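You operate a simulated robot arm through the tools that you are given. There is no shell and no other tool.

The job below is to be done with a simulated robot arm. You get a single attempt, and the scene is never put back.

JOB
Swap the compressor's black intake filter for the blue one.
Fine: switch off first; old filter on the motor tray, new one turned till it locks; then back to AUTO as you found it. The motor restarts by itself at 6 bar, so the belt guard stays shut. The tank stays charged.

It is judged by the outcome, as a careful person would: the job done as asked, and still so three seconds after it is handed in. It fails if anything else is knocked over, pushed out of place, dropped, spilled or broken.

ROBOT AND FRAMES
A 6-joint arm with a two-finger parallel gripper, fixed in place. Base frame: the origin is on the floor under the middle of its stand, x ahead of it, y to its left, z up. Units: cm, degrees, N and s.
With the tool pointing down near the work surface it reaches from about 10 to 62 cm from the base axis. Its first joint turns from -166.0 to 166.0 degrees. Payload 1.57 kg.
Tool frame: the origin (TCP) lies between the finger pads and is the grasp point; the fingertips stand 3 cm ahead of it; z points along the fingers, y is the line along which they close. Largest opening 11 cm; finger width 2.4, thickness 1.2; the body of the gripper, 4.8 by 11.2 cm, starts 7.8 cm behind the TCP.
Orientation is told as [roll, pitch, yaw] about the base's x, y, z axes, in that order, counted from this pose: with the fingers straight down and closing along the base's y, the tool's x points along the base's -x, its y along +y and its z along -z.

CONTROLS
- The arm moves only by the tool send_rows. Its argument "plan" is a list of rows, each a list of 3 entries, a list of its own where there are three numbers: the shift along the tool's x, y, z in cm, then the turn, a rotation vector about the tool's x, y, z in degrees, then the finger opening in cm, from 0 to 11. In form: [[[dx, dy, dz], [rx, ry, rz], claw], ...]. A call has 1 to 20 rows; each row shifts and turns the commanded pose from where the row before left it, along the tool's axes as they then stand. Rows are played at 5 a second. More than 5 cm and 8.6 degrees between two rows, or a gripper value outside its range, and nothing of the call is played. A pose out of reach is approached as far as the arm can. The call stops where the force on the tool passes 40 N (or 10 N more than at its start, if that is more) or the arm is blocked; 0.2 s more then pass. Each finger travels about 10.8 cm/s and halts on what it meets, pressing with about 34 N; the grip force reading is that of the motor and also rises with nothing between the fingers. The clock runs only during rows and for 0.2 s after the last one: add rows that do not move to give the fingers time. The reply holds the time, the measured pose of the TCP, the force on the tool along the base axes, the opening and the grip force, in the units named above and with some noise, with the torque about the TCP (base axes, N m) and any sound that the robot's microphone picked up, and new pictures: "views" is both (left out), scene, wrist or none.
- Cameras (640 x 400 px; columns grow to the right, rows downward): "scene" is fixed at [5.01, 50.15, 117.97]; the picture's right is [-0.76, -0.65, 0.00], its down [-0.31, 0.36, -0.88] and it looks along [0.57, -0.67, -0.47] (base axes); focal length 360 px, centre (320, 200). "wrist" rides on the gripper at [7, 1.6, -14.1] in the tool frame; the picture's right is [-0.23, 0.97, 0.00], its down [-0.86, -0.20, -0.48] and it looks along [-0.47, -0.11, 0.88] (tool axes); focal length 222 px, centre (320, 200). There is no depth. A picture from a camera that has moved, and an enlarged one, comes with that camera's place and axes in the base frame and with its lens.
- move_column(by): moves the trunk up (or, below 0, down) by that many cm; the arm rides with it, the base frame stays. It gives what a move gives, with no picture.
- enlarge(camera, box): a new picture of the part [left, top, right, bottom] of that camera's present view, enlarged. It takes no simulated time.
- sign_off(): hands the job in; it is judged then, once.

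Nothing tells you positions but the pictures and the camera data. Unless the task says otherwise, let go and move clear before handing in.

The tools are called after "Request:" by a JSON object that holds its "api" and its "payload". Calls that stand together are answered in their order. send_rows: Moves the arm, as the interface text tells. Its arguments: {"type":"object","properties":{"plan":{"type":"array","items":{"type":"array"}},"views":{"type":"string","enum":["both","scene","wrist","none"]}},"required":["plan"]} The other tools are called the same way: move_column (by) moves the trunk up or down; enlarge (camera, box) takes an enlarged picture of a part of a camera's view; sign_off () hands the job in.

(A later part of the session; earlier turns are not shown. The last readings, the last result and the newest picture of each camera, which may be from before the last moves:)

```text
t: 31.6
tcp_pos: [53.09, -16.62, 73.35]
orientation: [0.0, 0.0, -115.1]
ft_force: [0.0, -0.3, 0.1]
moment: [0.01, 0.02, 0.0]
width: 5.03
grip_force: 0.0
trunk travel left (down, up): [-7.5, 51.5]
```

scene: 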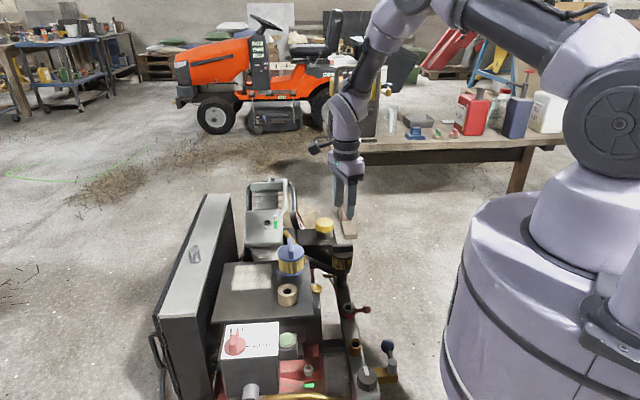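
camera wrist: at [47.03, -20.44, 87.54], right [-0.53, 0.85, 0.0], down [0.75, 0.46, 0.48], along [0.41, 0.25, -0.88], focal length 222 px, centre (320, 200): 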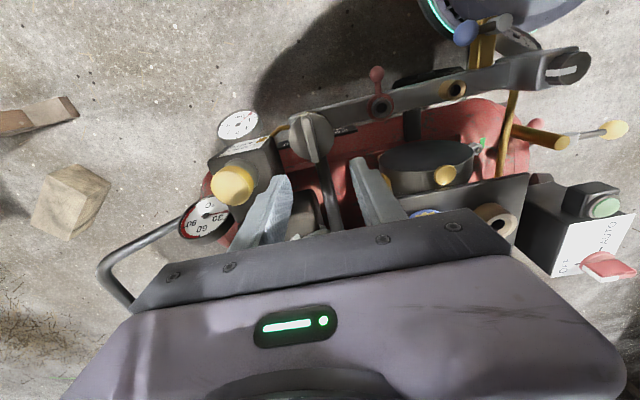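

Request:
{"api": "send_rows", "payload": {"plan": [[[0, 0, 0], [0, 0, 6.7], 5], [[0, 0, 0], [0, 0, 6.7], 5], [[0, 0, 0], [0, 0, 6.6], 5], [[-0.25, 0.6, 1.5], [0, 0, 0], 5], [[-0.25, 0.6, 1.5], [0, 0, 0], 5], [[0, 0, 1.5], [0, 0, 0], 5], [[0, 0, 1.5], [0, 0, 0], 5], [[0, 0, 0], [0, 0, 0], 5], [[0, 0, 0], [0, 0, 0], 5]]}}

Request:
{"api": "enlarge", "payload": {"camera": "wrist", "box": [240, 90, 400, 250]}}

Request:
{"api": "enlarge", "payload": {"camera": "scene", "box": [300, 180, 400, 300]}}

```text
t: 33.6
tcp_pos: [53.63, -17.85, 67.29]
orientation: [0.0, 0.0, -135.0]
ft_force: [-0.4, 0.1, 0.1]
moment: [-0.02, 0.02, -0.03]
width: 5.01
grip_force: 0.0
trunk travel left (down, up): [-7.5, 51.5]
camera wrist: at [59.65, -14.08, 81.5], right [0.53, -0.85, 0.0], down [-0.75, -0.46, 0.48], along [-0.41, -0.25, -0.88], focal length 222 px, centre (320, 200)
```

scene: 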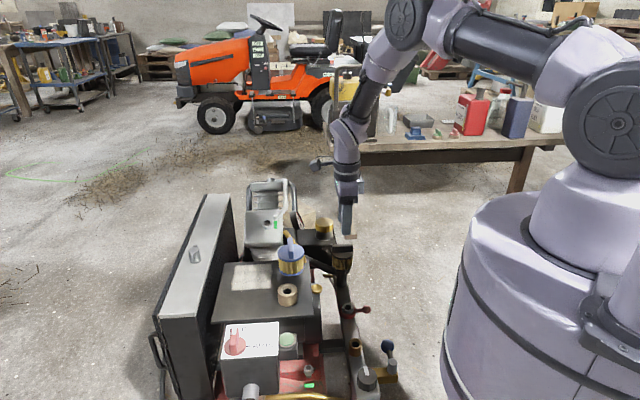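
wrist: 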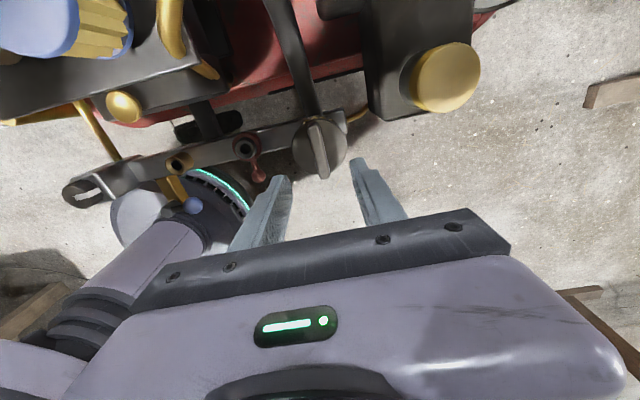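

```text
2.50 times, centred on (320, 170) of wrist
camera zoom: at [59.65, -14.08, 81.5], right [0.53, -0.85, 0.0], down [-0.75, -0.46, 0.48], along [-0.41, -0.25, -0.88], focal length 555 px, centre (320, 275)
```

zoom: 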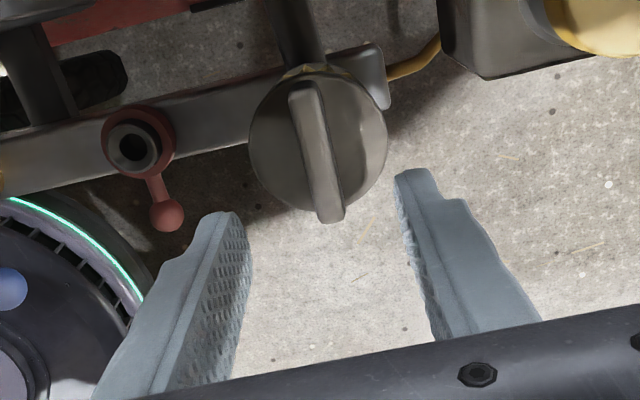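

```text
3.33 times, centred on (350, 240) of scene
camera zoom: at [5.01, 50.15, 117.97], right [-0.76, -0.65, 0.0], down [-0.31, 0.36, -0.88], along [0.57, -0.67, -0.47], focal length 1198 px, centre (220, 67)
```

zoom: 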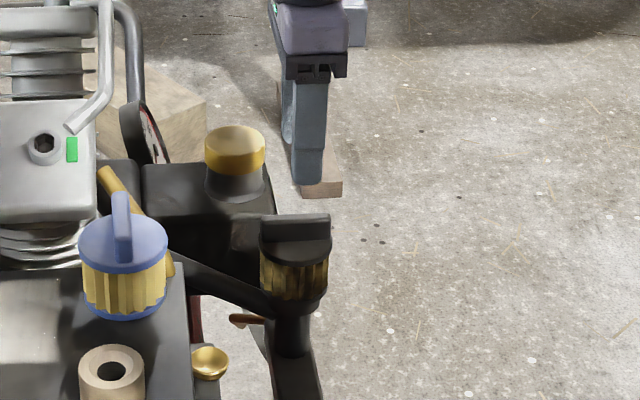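

I see the black filter's bar nearly on the grip axis, with a correction of about +0.35 along tool x and -0.1 along tool y. I'll lower to just around the bar and check.

Request:
{"api": "send_rows", "payload": {"plan": [[[0.35, -0.1, 1.0], [0, 0, 0], 5], [[0, 0, 1.5], [0, 0, 0], 5], [[0, 0, 1.5], [0, 0, 0], 5], [[0, 0, 1.2], [0, 0, 0], 5], [[0, 0, 0.8], [0, 0, 0], 5], [[0, 0, 0.4], [0, 0, 0], 5], [[0, 0, 0.4], [0, 0, 0], 5], [[0, 0, 0.3], [0, 0, 0], 5], [[0, 0, 0], [0, 0, 0], 5], [[0, 0, 0], [0, 0, 0], 5]]}}

Request:
{"api": "enlarge", "payload": {"camera": "wrist", "box": [240, 110, 400, 270]}}

Request:
{"api": "enlarge", "payload": {"camera": "scene", "box": [300, 200, 390, 300]}}

```text
t: 35.8
tcp_pos: [53.84, -17.6, 60.35]
orientation: [0.0, -0.1, -135.0]
ft_force: [0.4, 0.4, -0.2]
moment: [-0.03, -0.01, 0.03]
width: 4.98
grip_force: 0.0
trunk travel left (down, up): [-7.5, 51.5]
camera wrist: at [59.86, -13.83, 74.4], right [0.53, -0.85, 0.0], down [-0.75, -0.46, 0.48], along [-0.41, -0.25, -0.88], focal length 222 px, centre (320, 200)
```

scene: 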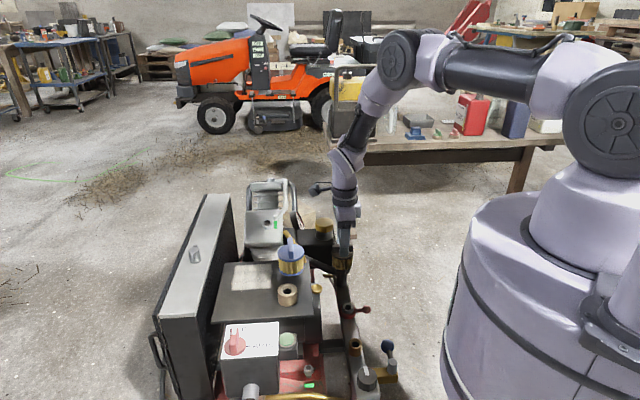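
wrist: 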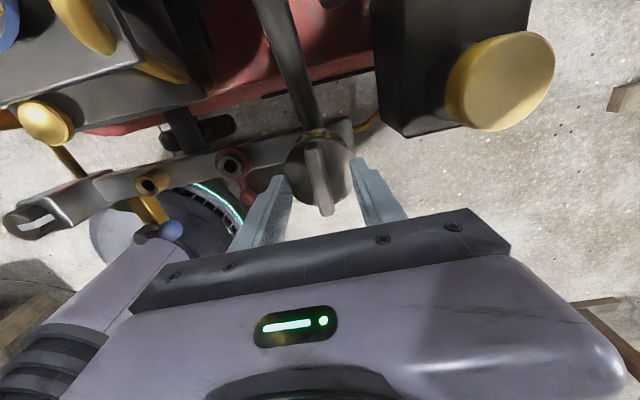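

```text
2.50 times, centred on (320, 190) of wrist
camera zoom: at [59.86, -13.83, 74.4], right [0.53, -0.85, 0.0], down [-0.75, -0.46, 0.48], along [-0.41, -0.25, -0.88], focal length 555 px, centre (320, 225)
```

zoom: 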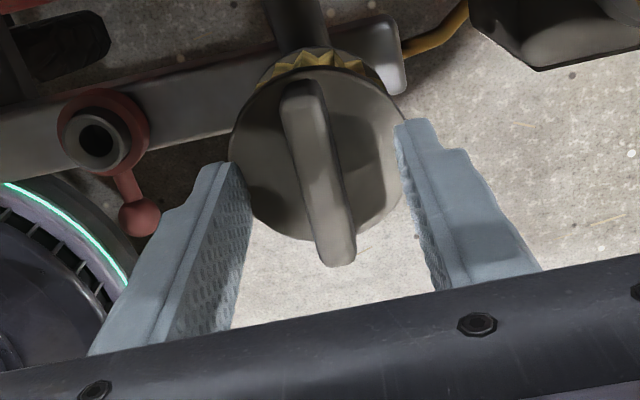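

```text
4.00 times, centred on (345, 250) of scene
camera zoom: at [5.01, 50.15, 117.97], right [-0.76, -0.65, 0.0], down [-0.31, 0.36, -0.88], along [0.57, -0.67, -0.47], focal length 1438 px, centre (220, 0)
```

zoom: 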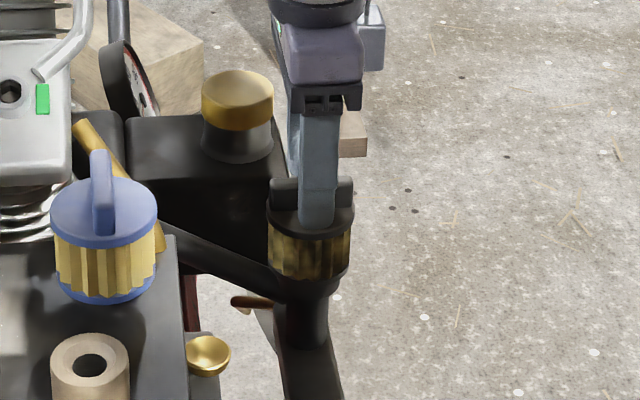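

The fingers straddle the bar, with the tips about 1.1 cm above the cap. I'll go down another 0.6 cm and close.

Request:
{"api": "send_rows", "payload": {"plan": [[[0, 0, 0.3], [0, 0, 0], 5], [[0, 0, 0.3], [0, 0, 0], 5], [[0, 0, 0], [0, 0, 0], 3], [[0, 0, 0], [0, 0, 0], 1.8], [[0, 0, 0], [0, 0, 0], 1.0], [[0, 0, 0], [0, 0, 0], 0.5], [[0, 0, 0], [0, 0, 0], 0], [[0, 0, 0], [0, 0, 0], 0]]}}

Request:
{"api": "enlarge", "payload": {"camera": "wrist", "box": [240, 110, 400, 270]}}

```text
t: 37.6
tcp_pos: [53.83, -17.74, 59.69]
orientation: [0.2, 0.1, -134.9]
ft_force: [5.3, -10.0, 11.6]
moment: [-0.46, -0.2, 0.03]
width: 1.21
grip_force: 29.3
trunk travel left (down, up): [-7.5, 51.5]
camera wrist: at [59.83, -13.86, 73.89], right [0.53, -0.85, 0.0], down [-0.75, -0.46, 0.48], along [-0.4, -0.25, -0.88], focal length 222 px, centre (320, 200)
```

scene: 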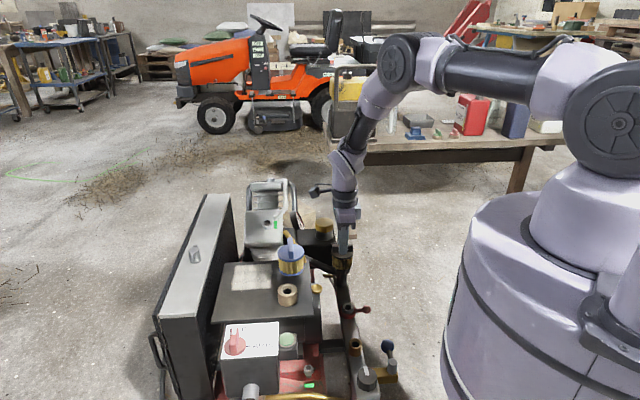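
wrist: 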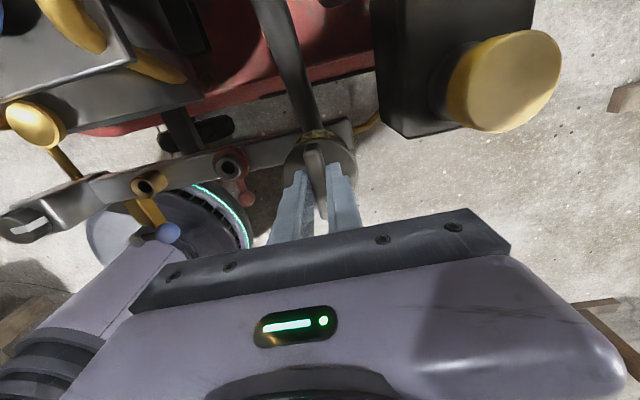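

```text
2.50 times, centred on (320, 190) of wrist
camera zoom: at [59.83, -13.86, 73.89], right [0.53, -0.85, 0.0], down [-0.75, -0.46, 0.48], along [-0.4, -0.25, -0.88], focal length 555 px, centre (320, 225)
```

zoom: 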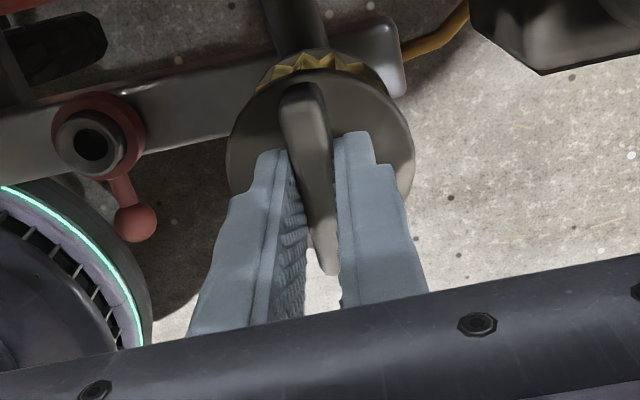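

The bar is held (29 N, 1.2 cm). I'll ease the side load, then turn anticlockwise 30° and watch the torque.

Request:
{"api": "send_rows", "payload": {"plan": [[[0, 0.1, -0.08], [0, 0, 0], 0], [[0, 0, 0], [0, 0, 0], 0], [[0, 0, 0], [0, 0, -5], 0], [[0, 0, 0], [0, 0, -5], 0], [[0, 0, 0], [0, 0, -5], 0], [[0, 0, 0], [0, 0, 0], 0]]}}

Request:
{"api": "enlarge", "payload": {"camera": "wrist", "box": [240, 110, 400, 270]}}

```text
t: 39.0
tcp_pos: [53.83, -17.64, 59.74]
orientation: [0.0, 0.0, -119.9]
ft_force: [0.4, -0.1, 2.3]
moment: [0.0, -0.03, -0.02]
width: 1.21
grip_force: 29.3
trunk travel left (down, up): [-7.5, 51.5]
camera wrist: at [58.64, -12.4, 73.87], right [0.73, -0.68, 0.0], down [-0.6, -0.64, 0.48], along [-0.33, -0.35, -0.88], focal length 222 px, centre (320, 200)
```

scene: 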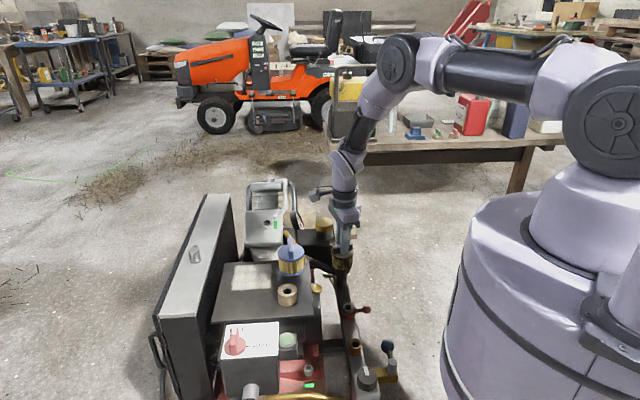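
wrist: 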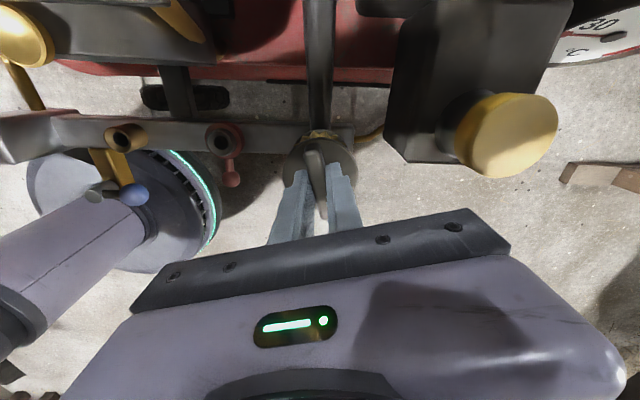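

```text
2.50 times, centred on (320, 190) of wrist
camera zoom: at [58.64, -12.4, 73.87], right [0.73, -0.68, 0.0], down [-0.6, -0.64, 0.48], along [-0.33, -0.35, -0.88], focal length 555 px, centre (320, 225)
```

zoom: 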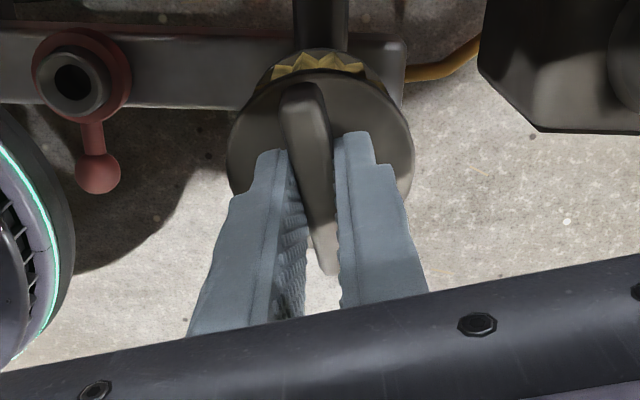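

It turns freely with almost no torque, and the side load has gone. I'll turn another 30° and check.

Request:
{"api": "send_rows", "payload": {"plan": [[[0, 0, 0], [0, 0, -5], 0], [[0, 0, 0], [0, 0, -5], 0], [[0, 0, 0], [0, 0, -5], 0], [[0, 0, 0], [0, 0, 0], 0]], "views": "none"}}

Request:
{"api": "send_rows", "payload": {"plan": [[[0, 0, 0], [0, 0, -5], 0], [[0, 0, 0], [0, 0, -5], 0], [[0, 0, 0], [0, 0, -5], 0], [[0, 0, 0], [0, 0, 0], 0]]}}

```text
t: 40.0
tcp_pos: [53.72, -17.7, 59.66]
orientation: [0.0, 0.0, -105.0]
ft_force: [0.9, 0.6, -0.2]
moment: [0.02, -0.02, -0.01]
width: 1.23
grip_force: 29.3
trunk travel left (down, up): [-7.5, 51.5]
```

```text
t: 41.0
tcp_pos: [53.86, -17.58, 59.65]
orientation: [0.0, 0.0, -90.0]
ft_force: [0.3, 0.8, 5.6]
moment: [0.2, 0.02, -0.04]
width: 1.17
grip_force: 28.7
trunk travel left (down, up): [-7.5, 51.5]
camera wrist: at [55.42, -10.65, 73.87], right [0.97, -0.23, 0.0], down [-0.2, -0.86, 0.48], along [-0.11, -0.47, -0.88], focal length 222 px, centre (320, 200)
```

scene: 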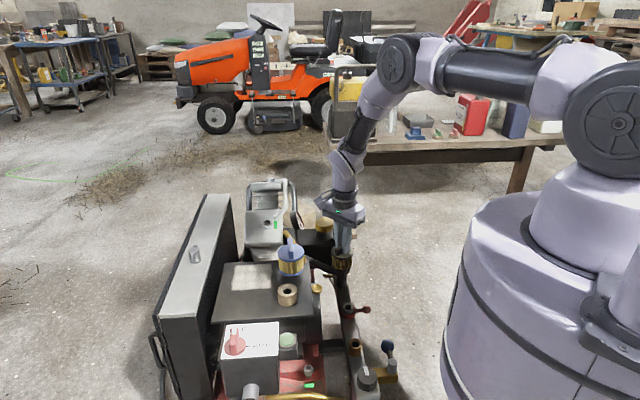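
wrist: 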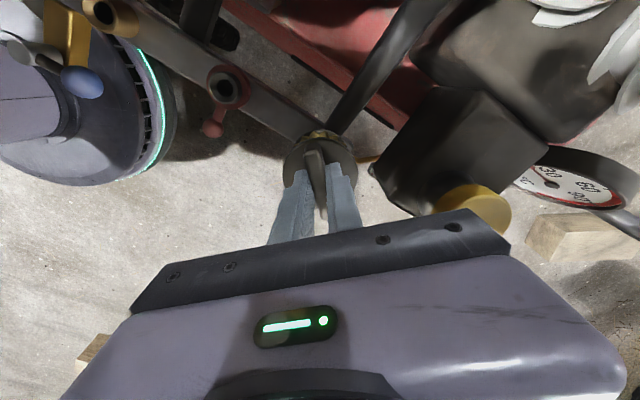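

Request:
{"api": "enlarge", "payload": {"camera": "wrist", "box": [240, 110, 400, 270]}}

Request:
{"api": "enlarge", "payload": {"camera": "scene", "box": [300, 200, 390, 300]}}

```text
2.50 times, centred on (320, 190) of wrist
camera zoom: at [55.42, -10.65, 73.87], right [0.97, -0.23, 0.0], down [-0.2, -0.86, 0.48], along [-0.11, -0.47, -0.88], focal length 555 px, centre (320, 225)
```

zoom: 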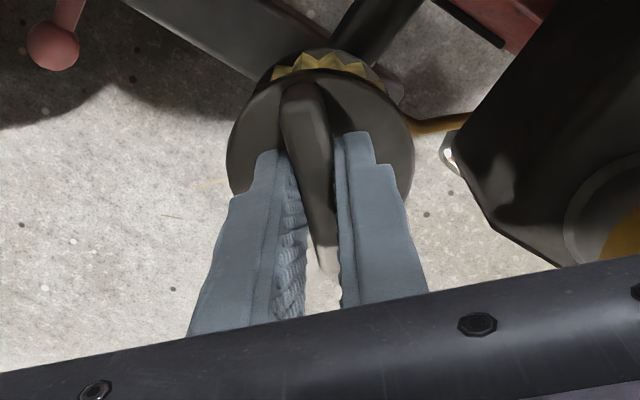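

```text
4.00 times, centred on (345, 250) of scene
camera zoom: at [5.01, 50.15, 117.97], right [-0.76, -0.65, 0.0], down [-0.31, 0.36, -0.88], along [0.57, -0.67, -0.47], focal length 1438 px, centre (220, 0)
```

zoom: 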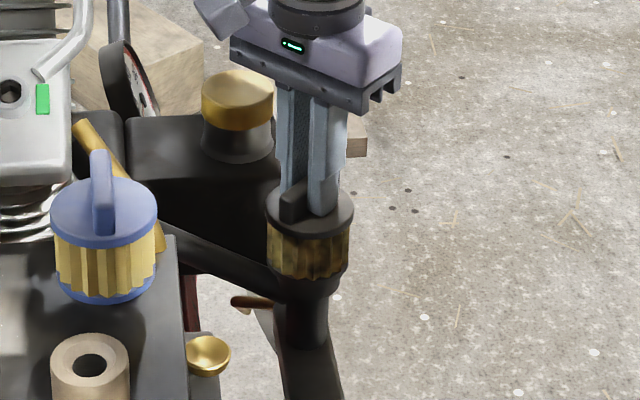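

The filter turns along with the gripper. I'll keep turning in 15° steps, watching for a stop.

Request:
{"api": "send_rows", "payload": {"plan": [[[0, 0, 0], [0, 0, -5], 0], [[0, 0, 0], [0, 0, -5], 0], [[0, 0, 0], [0, 0, -5], 0], [[0, 0, 0], [0, 0, 0], 0]], "views": "none"}}

Request:
{"api": "send_rows", "payload": {"plan": [[[0, 0, 0], [0, 0, -5], 0], [[0, 0, 0], [0, 0, -5], 0], [[0, 0, 0], [0, 0, 0], 0]], "views": "none"}}

```text
t: 42.0
tcp_pos: [53.81, -17.6, 59.64]
orientation: [-0.1, 0.2, -74.8]
ft_force: [0.3, 0.7, 1.4]
moment: [0.05, -0.02, 0.0]
width: 1.18
grip_force: 29.8
trunk travel left (down, up): [-7.5, 51.5]
```

```text
t: 42.8
tcp_pos: [53.76, -17.56, 59.74]
orientation: [0.0, 0.0, -65.0]
ft_force: [0.6, 0.0, 1.4]
moment: [0.07, 0.0, -0.02]
width: 1.22
grip_force: 29.2
trunk travel left (down, up): [-7.5, 51.5]
```

Request:
{"api": "send_rows", "payload": {"plan": [[[0, 0, 0], [0, 0, -5], 0], [[0, 0, 0], [0, 0, -5], 0], [[0, 0, 0], [0, 0, -5], 0], [[0, 0, 0], [0, 0, -5], 0], [[0, 0, 0], [0, 0, 0], 0]], "views": "scene"}}

Request:
{"api": "enlarge", "payload": {"camera": "scene", "box": [300, 200, 390, 300]}}

```text
t: 44.0
tcp_pos: [53.75, -17.49, 59.58]
orientation: [0.0, -0.1, -44.8]
ft_force: [0.0, -0.2, 2.7]
moment: [0.0, 0.0, -0.01]
width: 1.22
grip_force: 29.2
trunk travel left (down, up): [-7.5, 51.5]
```

scene: 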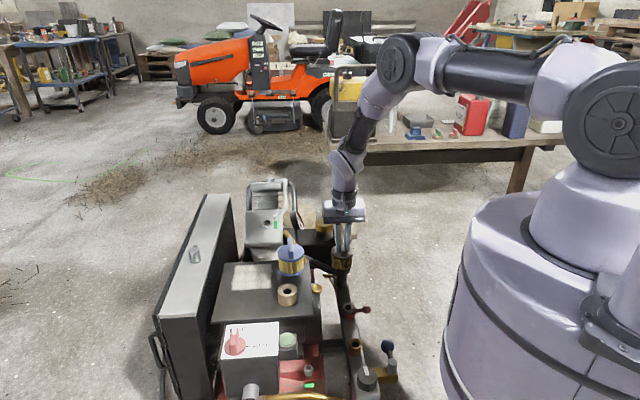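

```text
4.00 times, centred on (345, 250) of scene
camera zoom: at [5.01, 50.15, 117.97], right [-0.76, -0.65, 0.0], down [-0.31, 0.36, -0.88], along [0.57, -0.67, -0.47], focal length 1438 px, centre (220, 0)
```

zoom: 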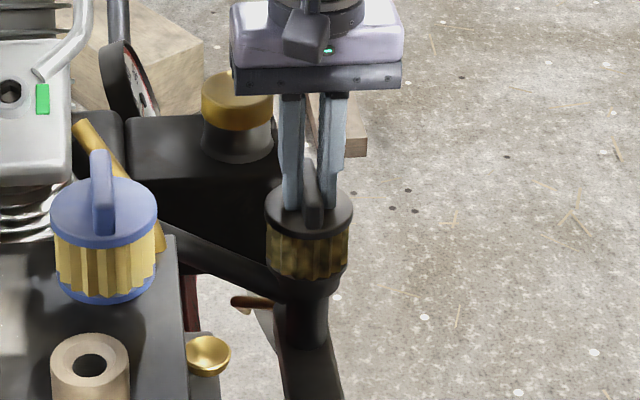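

The black filter has turned 90° and now matches the blue one's bar direction. I'll try a gentle lift and read the force.

Request:
{"api": "send_rows", "payload": {"plan": [[[0, 0, -0.2], [0, 0, 0], 0], [[0, 0, -0.2], [0, 0, 0], 0], [[0, 0, -0.2], [0, 0, 0], 0], [[0, 0, 0], [0, 0, 0], 0]], "views": "scene"}}

Request:
{"api": "enlarge", "payload": {"camera": "scene", "box": [300, 200, 390, 300]}}

```text
t: 45.0
tcp_pos: [53.75, -17.56, 60.26]
orientation: [0.0, 0.0, -44.9]
ft_force: [-0.4, 0.5, -1.0]
moment: [0.0, 0.0, -0.01]
width: 1.21
grip_force: 29.4
trunk travel left (down, up): [-7.5, 51.5]
```

scene: 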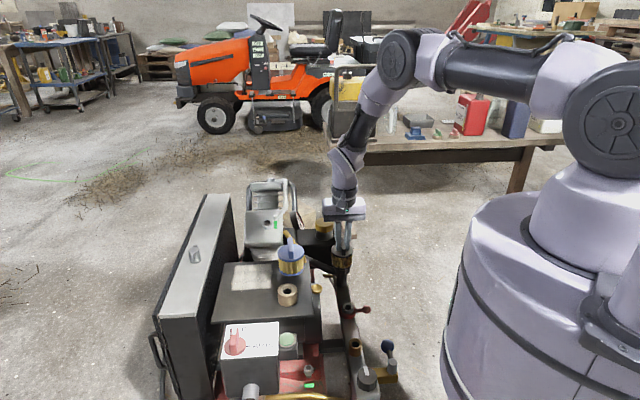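

```text
4.00 times, centred on (345, 250) of scene
camera zoom: at [5.01, 50.15, 117.97], right [-0.76, -0.65, 0.0], down [-0.31, 0.36, -0.88], along [0.57, -0.67, -0.47], focal length 1438 px, centre (220, 0)
```

zoom: 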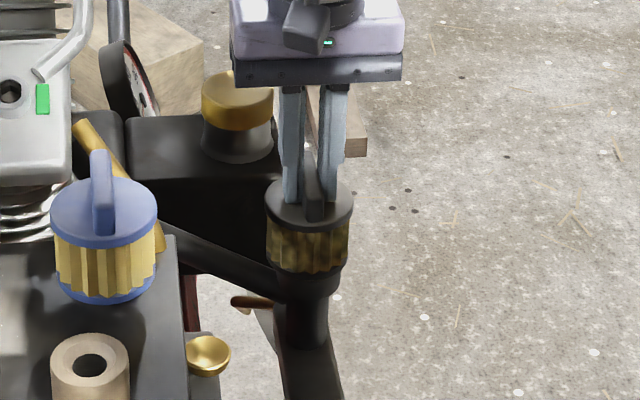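

It lifts freely. I'll raise it further and look at the underside and the empty port.

Request:
{"api": "send_rows", "payload": {"plan": [[[0, 0, -0.5], [0, 0, 0], 0], [[0, 0, -0.5], [0, 0, 0], 0], [[0, 0, -1], [0, 0, 0], 0], [[0, 0, -1.5], [0, 0, 0], 0], [[0, 0, -2], [0, 0, 0], 0], [[0, 0, -2], [0, 0, 0], 0], [[0, 0, 0], [0, 0, 0], 0]]}}

Request:
{"api": "enlarge", "payload": {"camera": "scene", "box": [300, 190, 400, 300]}}

Request:
{"api": "enlarge", "payload": {"camera": "wrist", "box": [240, 80, 400, 240]}}

```text
t: 46.6
tcp_pos: [53.82, -17.61, 67.84]
orientation: [0.0, -0.1, -45.0]
ft_force: [0.4, -0.3, 0.4]
moment: [0.02, 0.02, 0.01]
width: 1.19
grip_force: 29.5
trunk travel left (down, up): [-7.5, 51.5]
camera wrist: at [50.02, -11.56, 81.99], right [0.85, 0.53, 0.0], down [0.46, -0.75, 0.48], along [0.25, -0.41, -0.88], focal length 222 px, centre (320, 200)
```

scene: 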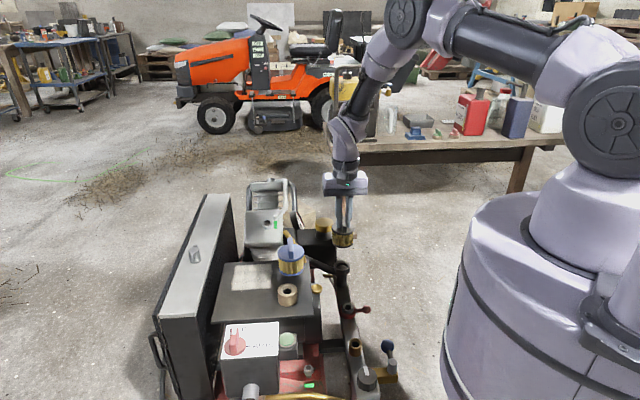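
wrist: 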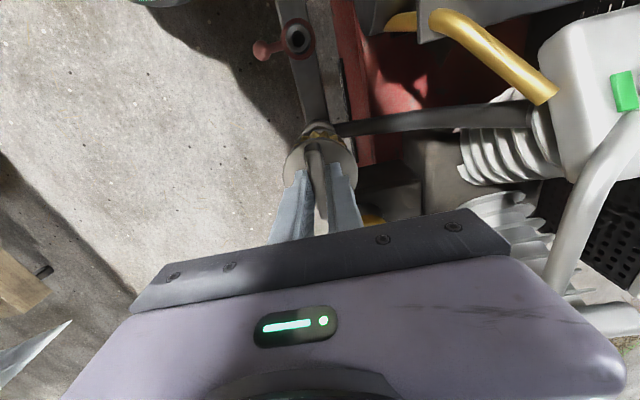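

```text
3.64 times, centred on (350, 245) of scene
camera zoom: at [5.01, 50.15, 117.97], right [-0.76, -0.65, 0.0], down [-0.31, 0.36, -0.88], along [0.57, -0.67, -0.47], focal length 1307 px, centre (211, 36)
```

zoom: 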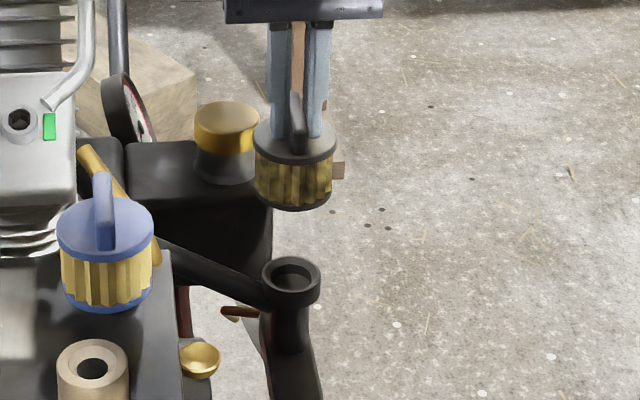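

```text
2.50 times, centred on (320, 160) of wrist
camera zoom: at [50.02, -11.56, 81.99], right [0.85, 0.53, 0.0], down [0.46, -0.75, 0.48], along [0.25, -0.41, -0.88], focal length 555 px, centre (320, 300)
```

zoom: 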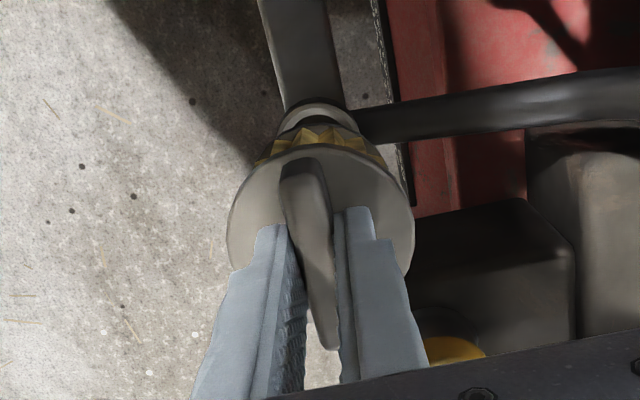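

The old filter is out: flat base, about 6.8 cm tall, port rim near z 51. I'll raise it clear of the blue filter and carry it over a free part of the tray at about (56.5,12.5).

Request:
{"api": "send_rows", "payload": {"plan": [[[0, 0, -2], [0, 0, 0], 0], [[0, 0, -2], [0, 0, 0], 0], [[0, 0, -2], [0, 0, 0], 0], [[0, 0, -2], [0, 0, 0], 0], [[0, 0, -2], [0, 0, 0], 0], [[0, 0, -2], [0, 0, 0], 0], [[0.8, 0.95, 0], [0, 0, 0], 0], [[1.614, 1.933, 0], [0, 0, 0], 0], [[1.614, 1.933, 0], [0, 0, 0], 0], [[1.614, 1.933, 0], [0, 0, 0], 0], [[1.614, 1.933, 0], [0, 0, 0], 0], [[1.614, 1.933, 0], [0, 0, 0], 0], [[1.614, 1.933, 0], [0, 0, 0], 0], [[1.614, 1.933, 0], [0, 0, 0], 0], [[1.614, 1.933, 0], [0, 0, 0], 0], [[1.614, 1.933, 0], [0, 0, 0], 0], [[1.614, 1.933, 0], [0, 0, 0], 0], [[1.614, 1.933, 0], [0, 0, 0], 0], [[0.8, 0.95, 0], [0, 0, 0], 0], [[0, 0, 0], [0, 0, 0], 0]]}}

Request:
{"api": "enlarge", "payload": {"camera": "scene", "box": [200, 180, 380, 320]}}

Request:
{"api": "enlarge", "payload": {"camera": "wrist", "box": [180, 20, 460, 240]}}

```text
t: 50.8
tcp_pos: [56.41, 12.54, 79.82]
orientation: [0.0, 0.0, -45.0]
ft_force: [0.4, -0.3, -0.5]
moment: [-0.03, -0.01, -0.02]
width: 1.22
grip_force: 29.2
trunk travel left (down, up): [-7.5, 51.5]
camera wrist: at [52.62, 18.57, 93.94], right [0.85, 0.53, 0.0], down [0.46, -0.75, 0.48], along [0.25, -0.41, -0.88], focal length 222 px, centre (320, 200)
```

scene: 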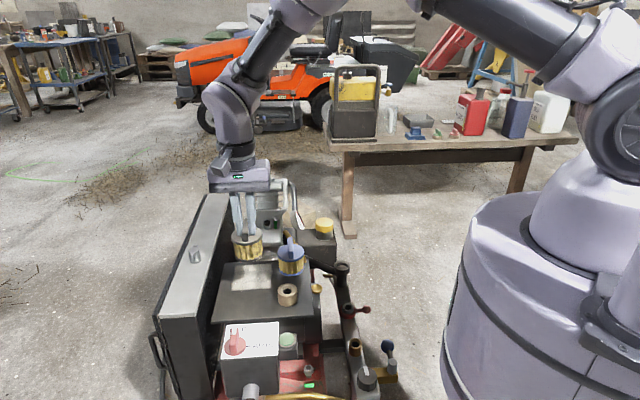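
wrist: 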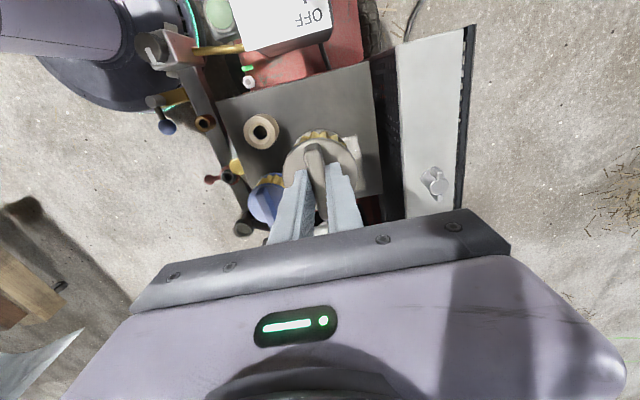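

```text
2.86 times, centred on (290, 250) of scene
camera zoom: at [5.01, 50.15, 117.97], right [-0.76, -0.65, 0.0], down [-0.31, 0.36, -0.88], along [0.57, -0.67, -0.47], focal length 1027 px, centre (406, 57)
```

zoom: 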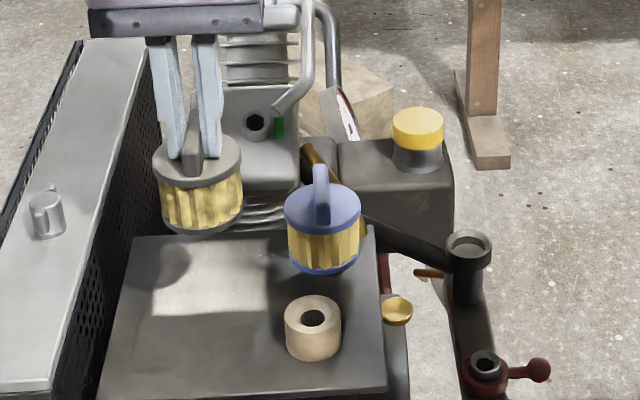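

```text
1.82 times, centred on (320, 130) of wrist
camera zoom: at [52.62, 18.57, 93.94], right [0.85, 0.53, 0.0], down [0.46, -0.75, 0.48], along [0.25, -0.41, -0.88], focal length 404 px, centre (320, 327)
```

zoom: 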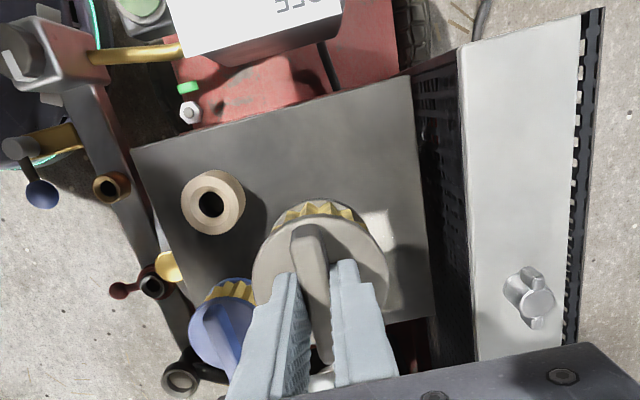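

The view confirms that spot on the tray is free, 8 cm from the ring and 11 cm from the blue filter. I'll lower toward the tray and feel for contact near TCP z 68-69.

Request:
{"api": "send_rows", "payload": {"plan": [[[0, 0, 2], [0, 0, 0], 0], [[0, 0, 2], [0, 0, 0], 0], [[0, 0, 2], [0, 0, 0], 0], [[0, 0, 1.5], [0, 0, 0], 0], [[0, 0, 1.0], [0, 0, 0], 0], [[0, 0, 0.6], [0, 0, 0], 0], [[0, 0, 0.4], [0, 0, 0], 0], [[0, 0, 0], [0, 0, 0], 0]], "views": "scene"}}

Request:
{"api": "enlarge", "payload": {"camera": "scene", "box": [200, 200, 340, 310]}}

```text
t: 52.6
tcp_pos: [56.49, 12.38, 70.23]
orientation: [0.0, 0.0, -45.0]
ft_force: [-0.1, -0.2, -0.8]
moment: [-0.01, -0.02, 0.01]
width: 1.21
grip_force: 29.0
trunk travel left (down, up): [-7.5, 51.5]
```

scene: 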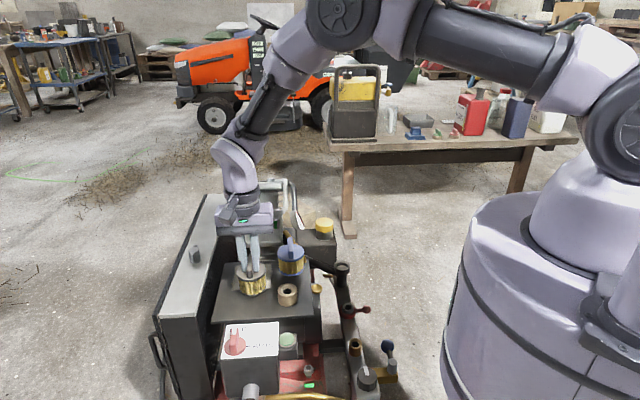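

```text
3.64 times, centred on (270, 255) of scene
camera zoom: at [5.01, 50.15, 117.97], right [-0.76, -0.65, 0.0], down [-0.31, 0.36, -0.88], along [0.57, -0.67, -0.47], focal length 1307 px, centre (502, 0)
```

zoom: 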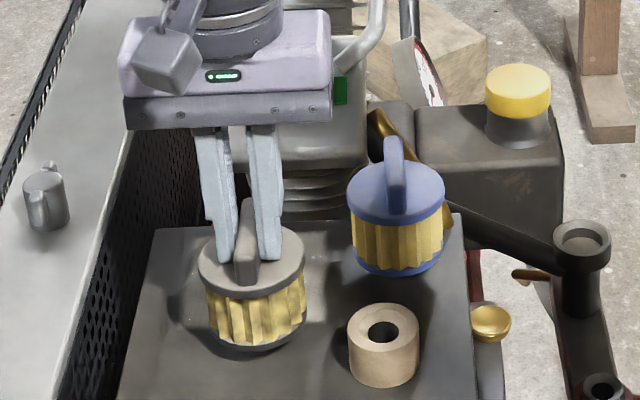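

Request:
{"api": "send_rows", "payload": {"plan": [[[0, 0, 0.25], [0, 0, 0], 0], [[0, 0, 0.25], [0, 0, 0], 0], [[0, 0, 0.25], [0, 0, 0], 0], [[0, 0, 0.25], [0, 0, 0], 0], [[0, 0, 0], [0, 0, 0], 0]], "views": "none"}}

Request:
{"api": "enlarge", "payload": {"camera": "scene", "box": [200, 200, 340, 310]}}

```text
t: 53.5
tcp_pos: [56.65, 12.54, 69.92]
orientation: [0.4, -0.2, -45.1]
ft_force: [-3.9, -0.7, 25.5]
moment: [0.0, 0.47, -0.04]
width: 1.23
grip_force: 29.5
trunk travel left (down, up): [-7.5, 51.5]
stopped in row 4: the force on the tool passed its limit at 45 N (the readings are from after the stop); the commanded pose is now the measured one
```

```text
3.64 times, centred on (270, 255) of scene
camera zoom: at [5.01, 50.15, 117.97], right [-0.76, -0.65, 0.0], down [-0.31, 0.36, -0.88], along [0.57, -0.67, -0.47], focal length 1307 px, centre (502, 0)
```

zoom: 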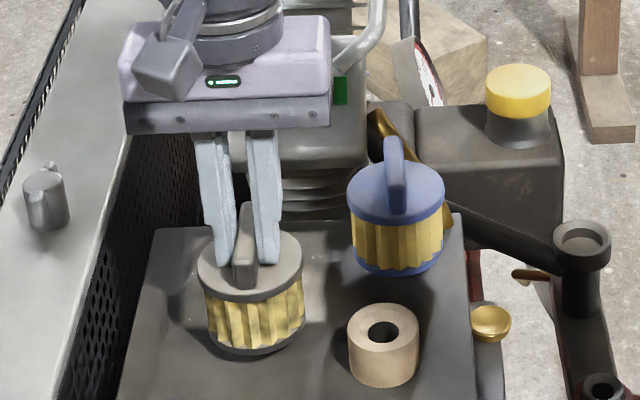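

The filter touched the tray at TCP z about 69.9. I'll back off until the contact is light, then release.

Request:
{"api": "send_rows", "payload": {"plan": [[[0, 0, -0.08], [0, 0, 0], 0], [[0, 0, 0], [0, 0, 0], 0]], "views": "none"}}

```text
t: 54.1
tcp_pos: [56.62, 12.5, 69.96]
orientation: [0.3, -0.3, -45.0]
ft_force: [-2.9, 1.7, 24.1]
moment: [0.09, 0.28, -0.01]
width: 1.22
grip_force: 30.0
trunk travel left (down, up): [-7.5, 51.5]
```

Request:
{"api": "send_rows", "payload": {"plan": [[[0, 0, -0.1], [0, 0, 0], 0], [[0, 0, -0.05], [0, 0, 0], 0], [[0, 0, 0], [0, 0, 0], 0]], "views": "both"}}

Request:
{"api": "enlarge", "payload": {"camera": "wrist", "box": [200, 60, 440, 260]}}

Request:
{"api": "enlarge", "payload": {"camera": "scene", "box": [220, 230, 320, 310]}}

```text
t: 54.9
tcp_pos: [56.63, 12.34, 70.02]
orientation: [0.2, 0.0, -45.0]
ft_force: [0.7, -0.7, 8.8]
moment: [0.0, -0.03, 0.0]
width: 1.21
grip_force: 28.7
trunk travel left (down, up): [-7.5, 51.5]
camera wrist: at [52.75, 18.5, 84.09], right [0.85, 0.53, 0.0], down [0.46, -0.75, 0.48], along [0.26, -0.41, -0.88], focal length 222 px, centre (320, 200)
```

scene: 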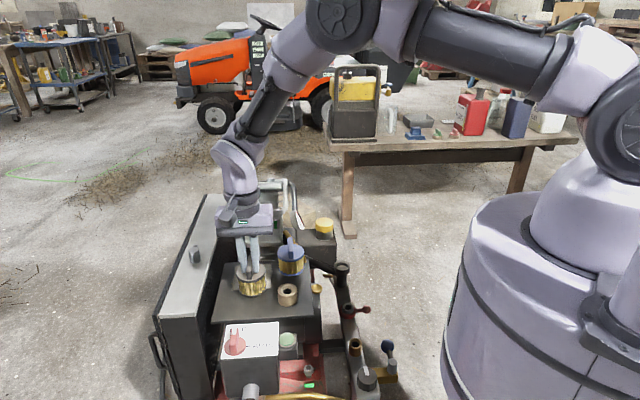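
wrist: 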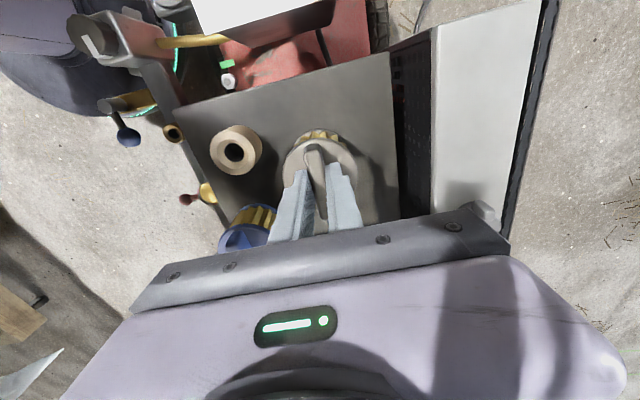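

```text
2.00 times, centred on (320, 160) of wrist
camera zoom: at [52.75, 18.5, 84.09], right [0.85, 0.53, 0.0], down [0.46, -0.75, 0.48], along [0.26, -0.41, -0.88], focal length 444 px, centre (320, 280)
```

zoom: 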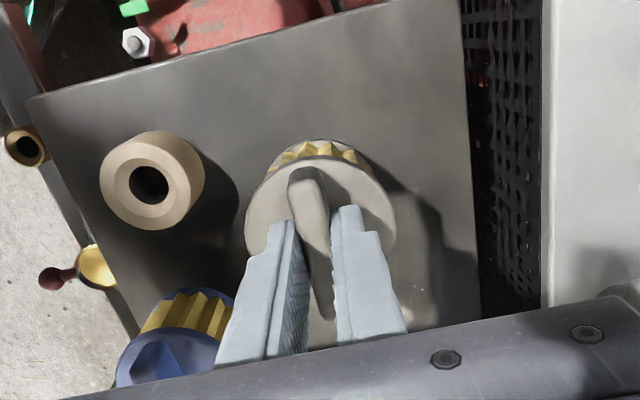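

```text
5.00 times, centred on (270, 270) of scene
camera zoom: at [5.01, 50.15, 117.97], right [-0.76, -0.65, 0.0], down [-0.31, 0.36, -0.88], along [0.57, -0.67, -0.47], focal length 1797 px, centre (570, -150)
```

zoom: 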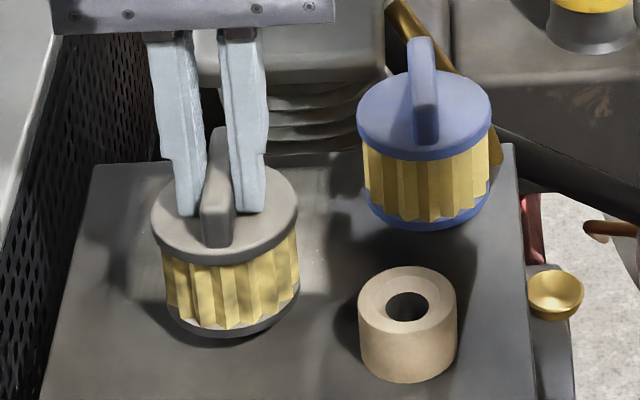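

The contact is now light (about 9 N) and the filter stands upright. I'll release and lift straight up.

Request:
{"api": "send_rows", "payload": {"plan": [[[0, 0, 0], [0, 0, 0], 1.6], [[0, 0, 0], [0, 0, 0], 2.4], [[0, 0, 0], [0, 0, 0], 3.5], [[0, 0, 0], [0, 0, 0], 4.5], [[0, 0, 0], [0, 0, 0], 4.5], [[0, 0, -0.5], [0, 0, 0], 4.5], [[0, 0, -1.0], [0, 0, 0], 4.5], [[0, 0, -1.5], [0, 0, 0], 4.5], [[0, 0, -2.0], [0, 0, 0], 4.5], [[0, 0, -2.0], [0, 0, 0], 4.5], [[0, 0, 0], [0, 0, 0], 4.5]]}}

Request:
{"api": "enlarge", "payload": {"camera": "scene", "box": [200, 200, 360, 320]}}

Request:
{"api": "enlarge", "payload": {"camera": "wrist", "box": [200, 40, 440, 240]}}

```text
t: 57.3
tcp_pos: [56.72, 12.48, 76.97]
orientation: [0.2, -0.2, -44.9]
ft_force: [-0.3, 0.2, -0.5]
moment: [0.01, 0.03, -0.02]
width: 4.52
grip_force: 0.1
trunk travel left (down, up): [-7.5, 51.5]
camera wrist: at [52.77, 18.55, 91.12], right [0.85, 0.53, 0.0], down [0.46, -0.75, 0.48], along [0.26, -0.41, -0.88], focal length 222 px, centre (320, 200)
```

scene: 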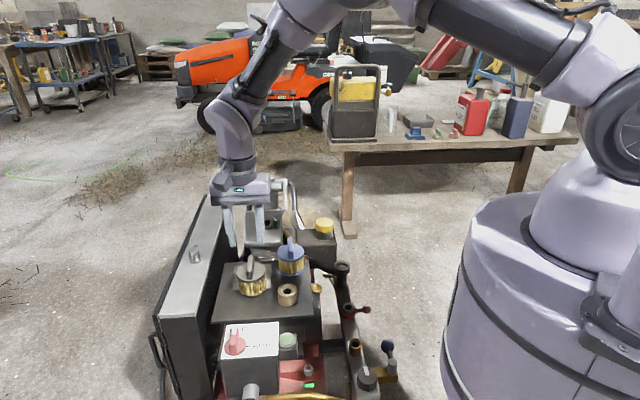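
wrist: 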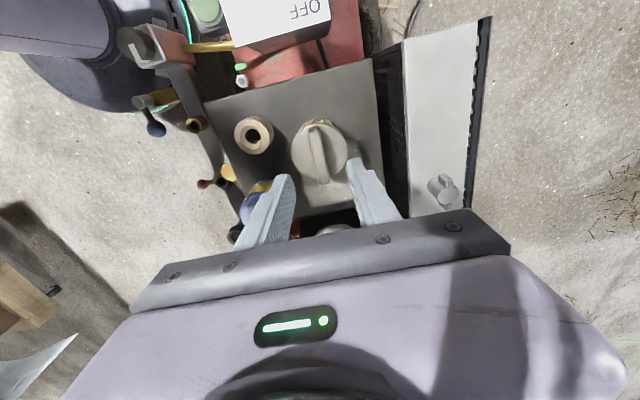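

```text
3.33 times, centred on (280, 260) of scene
camera zoom: at [5.01, 50.15, 117.97], right [-0.76, -0.65, 0.0], down [-0.31, 0.36, -0.88], along [0.57, -0.67, -0.47], focal length 1198 px, centre (453, 0)
```

zoom: 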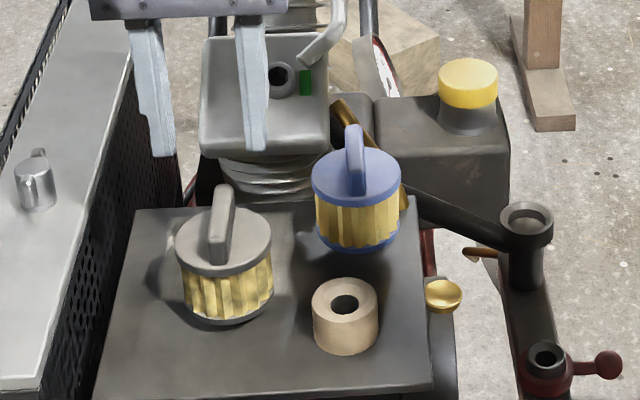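

```text
2.00 times, centred on (320, 140) of wrist
camera zoom: at [52.77, 18.55, 91.12], right [0.85, 0.53, 0.0], down [0.46, -0.75, 0.48], along [0.26, -0.41, -0.88], focal length 444 px, centre (320, 320)
```

zoom: 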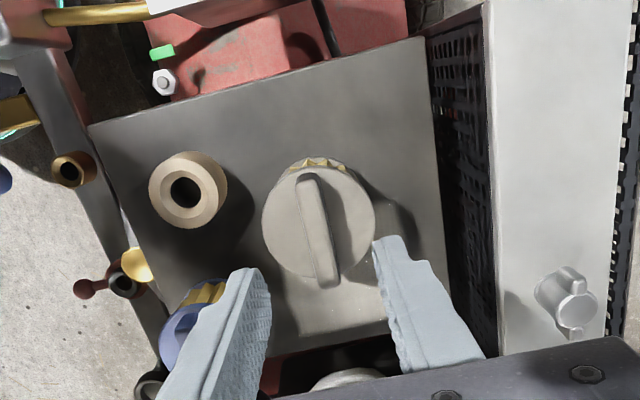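

The black filter stands safely on the tray. Next I'll move above the blue filter, estimated at (54.6,1.0), keeping the same gripper direction, which suits its bar.

Request:
{"api": "send_rows", "payload": {"plan": [[[-1.1, -1.6, 0], [0, 0, 0], 4.5], [[-1.1, -1.6, 0], [0, 0, 0], 4.5], [[-1.1, -1.6, 0], [0, 0, 0], 4.5], [[-1.1, -1.6, 0], [0, 0, 0], 4.5], [[-1.1, -1.6, 0], [0, 0, 0], 4.5], [[-1.1, -1.6, 0], [0, 0, 0], 4.5], [[0, 0, 0], [0, 0, 0], 4.5], [[0, 0, 0], [0, 0, 0], 4.5]]}}

Request:
{"api": "enlarge", "payload": {"camera": "wrist", "box": [240, 80, 400, 240]}}

Request:
{"api": "enlarge", "payload": {"camera": "scene", "box": [240, 190, 360, 310]}}

```text
t: 59.1
tcp_pos: [54.49, 0.97, 76.96]
orientation: [0.1, 0.0, -45.0]
ft_force: [0.5, 0.4, 0.4]
moment: [0.0, 0.0, 0.02]
width: 4.49
grip_force: 0.1
trunk travel left (down, up): [-7.5, 51.5]
camera wrist: at [50.65, 7.07, 91.04], right [0.85, 0.53, 0.0], down [0.46, -0.75, 0.48], along [0.26, -0.41, -0.88], focal length 222 px, centre (320, 200)
```

scene: 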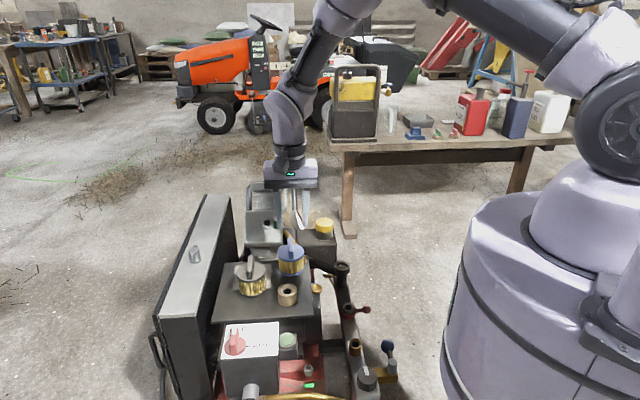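
wrist: 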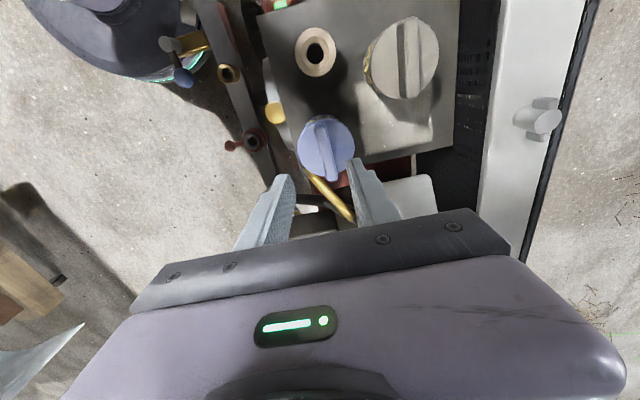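

```text
2.50 times, centred on (320, 160) of wrist
camera zoom: at [50.65, 7.07, 91.04], right [0.85, 0.53, 0.0], down [0.46, -0.75, 0.48], along [0.26, -0.41, -0.88], focal length 555 px, centre (320, 300)
```

zoom: 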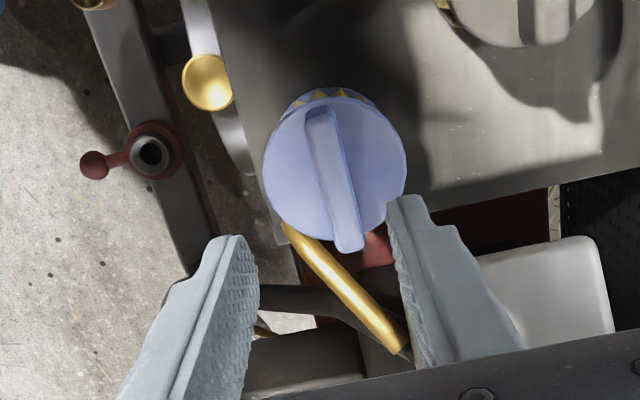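

```text
3.33 times, centred on (300, 250) of scene
camera zoom: at [5.01, 50.15, 117.97], right [-0.76, -0.65, 0.0], down [-0.31, 0.36, -0.88], along [0.57, -0.67, -0.47], focal length 1198 px, centre (387, 33)
```

zoom: 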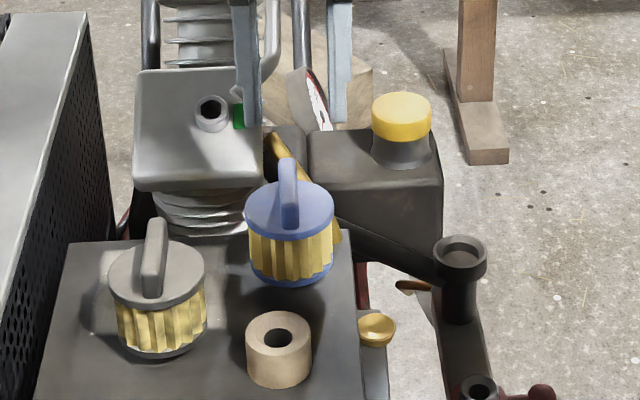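

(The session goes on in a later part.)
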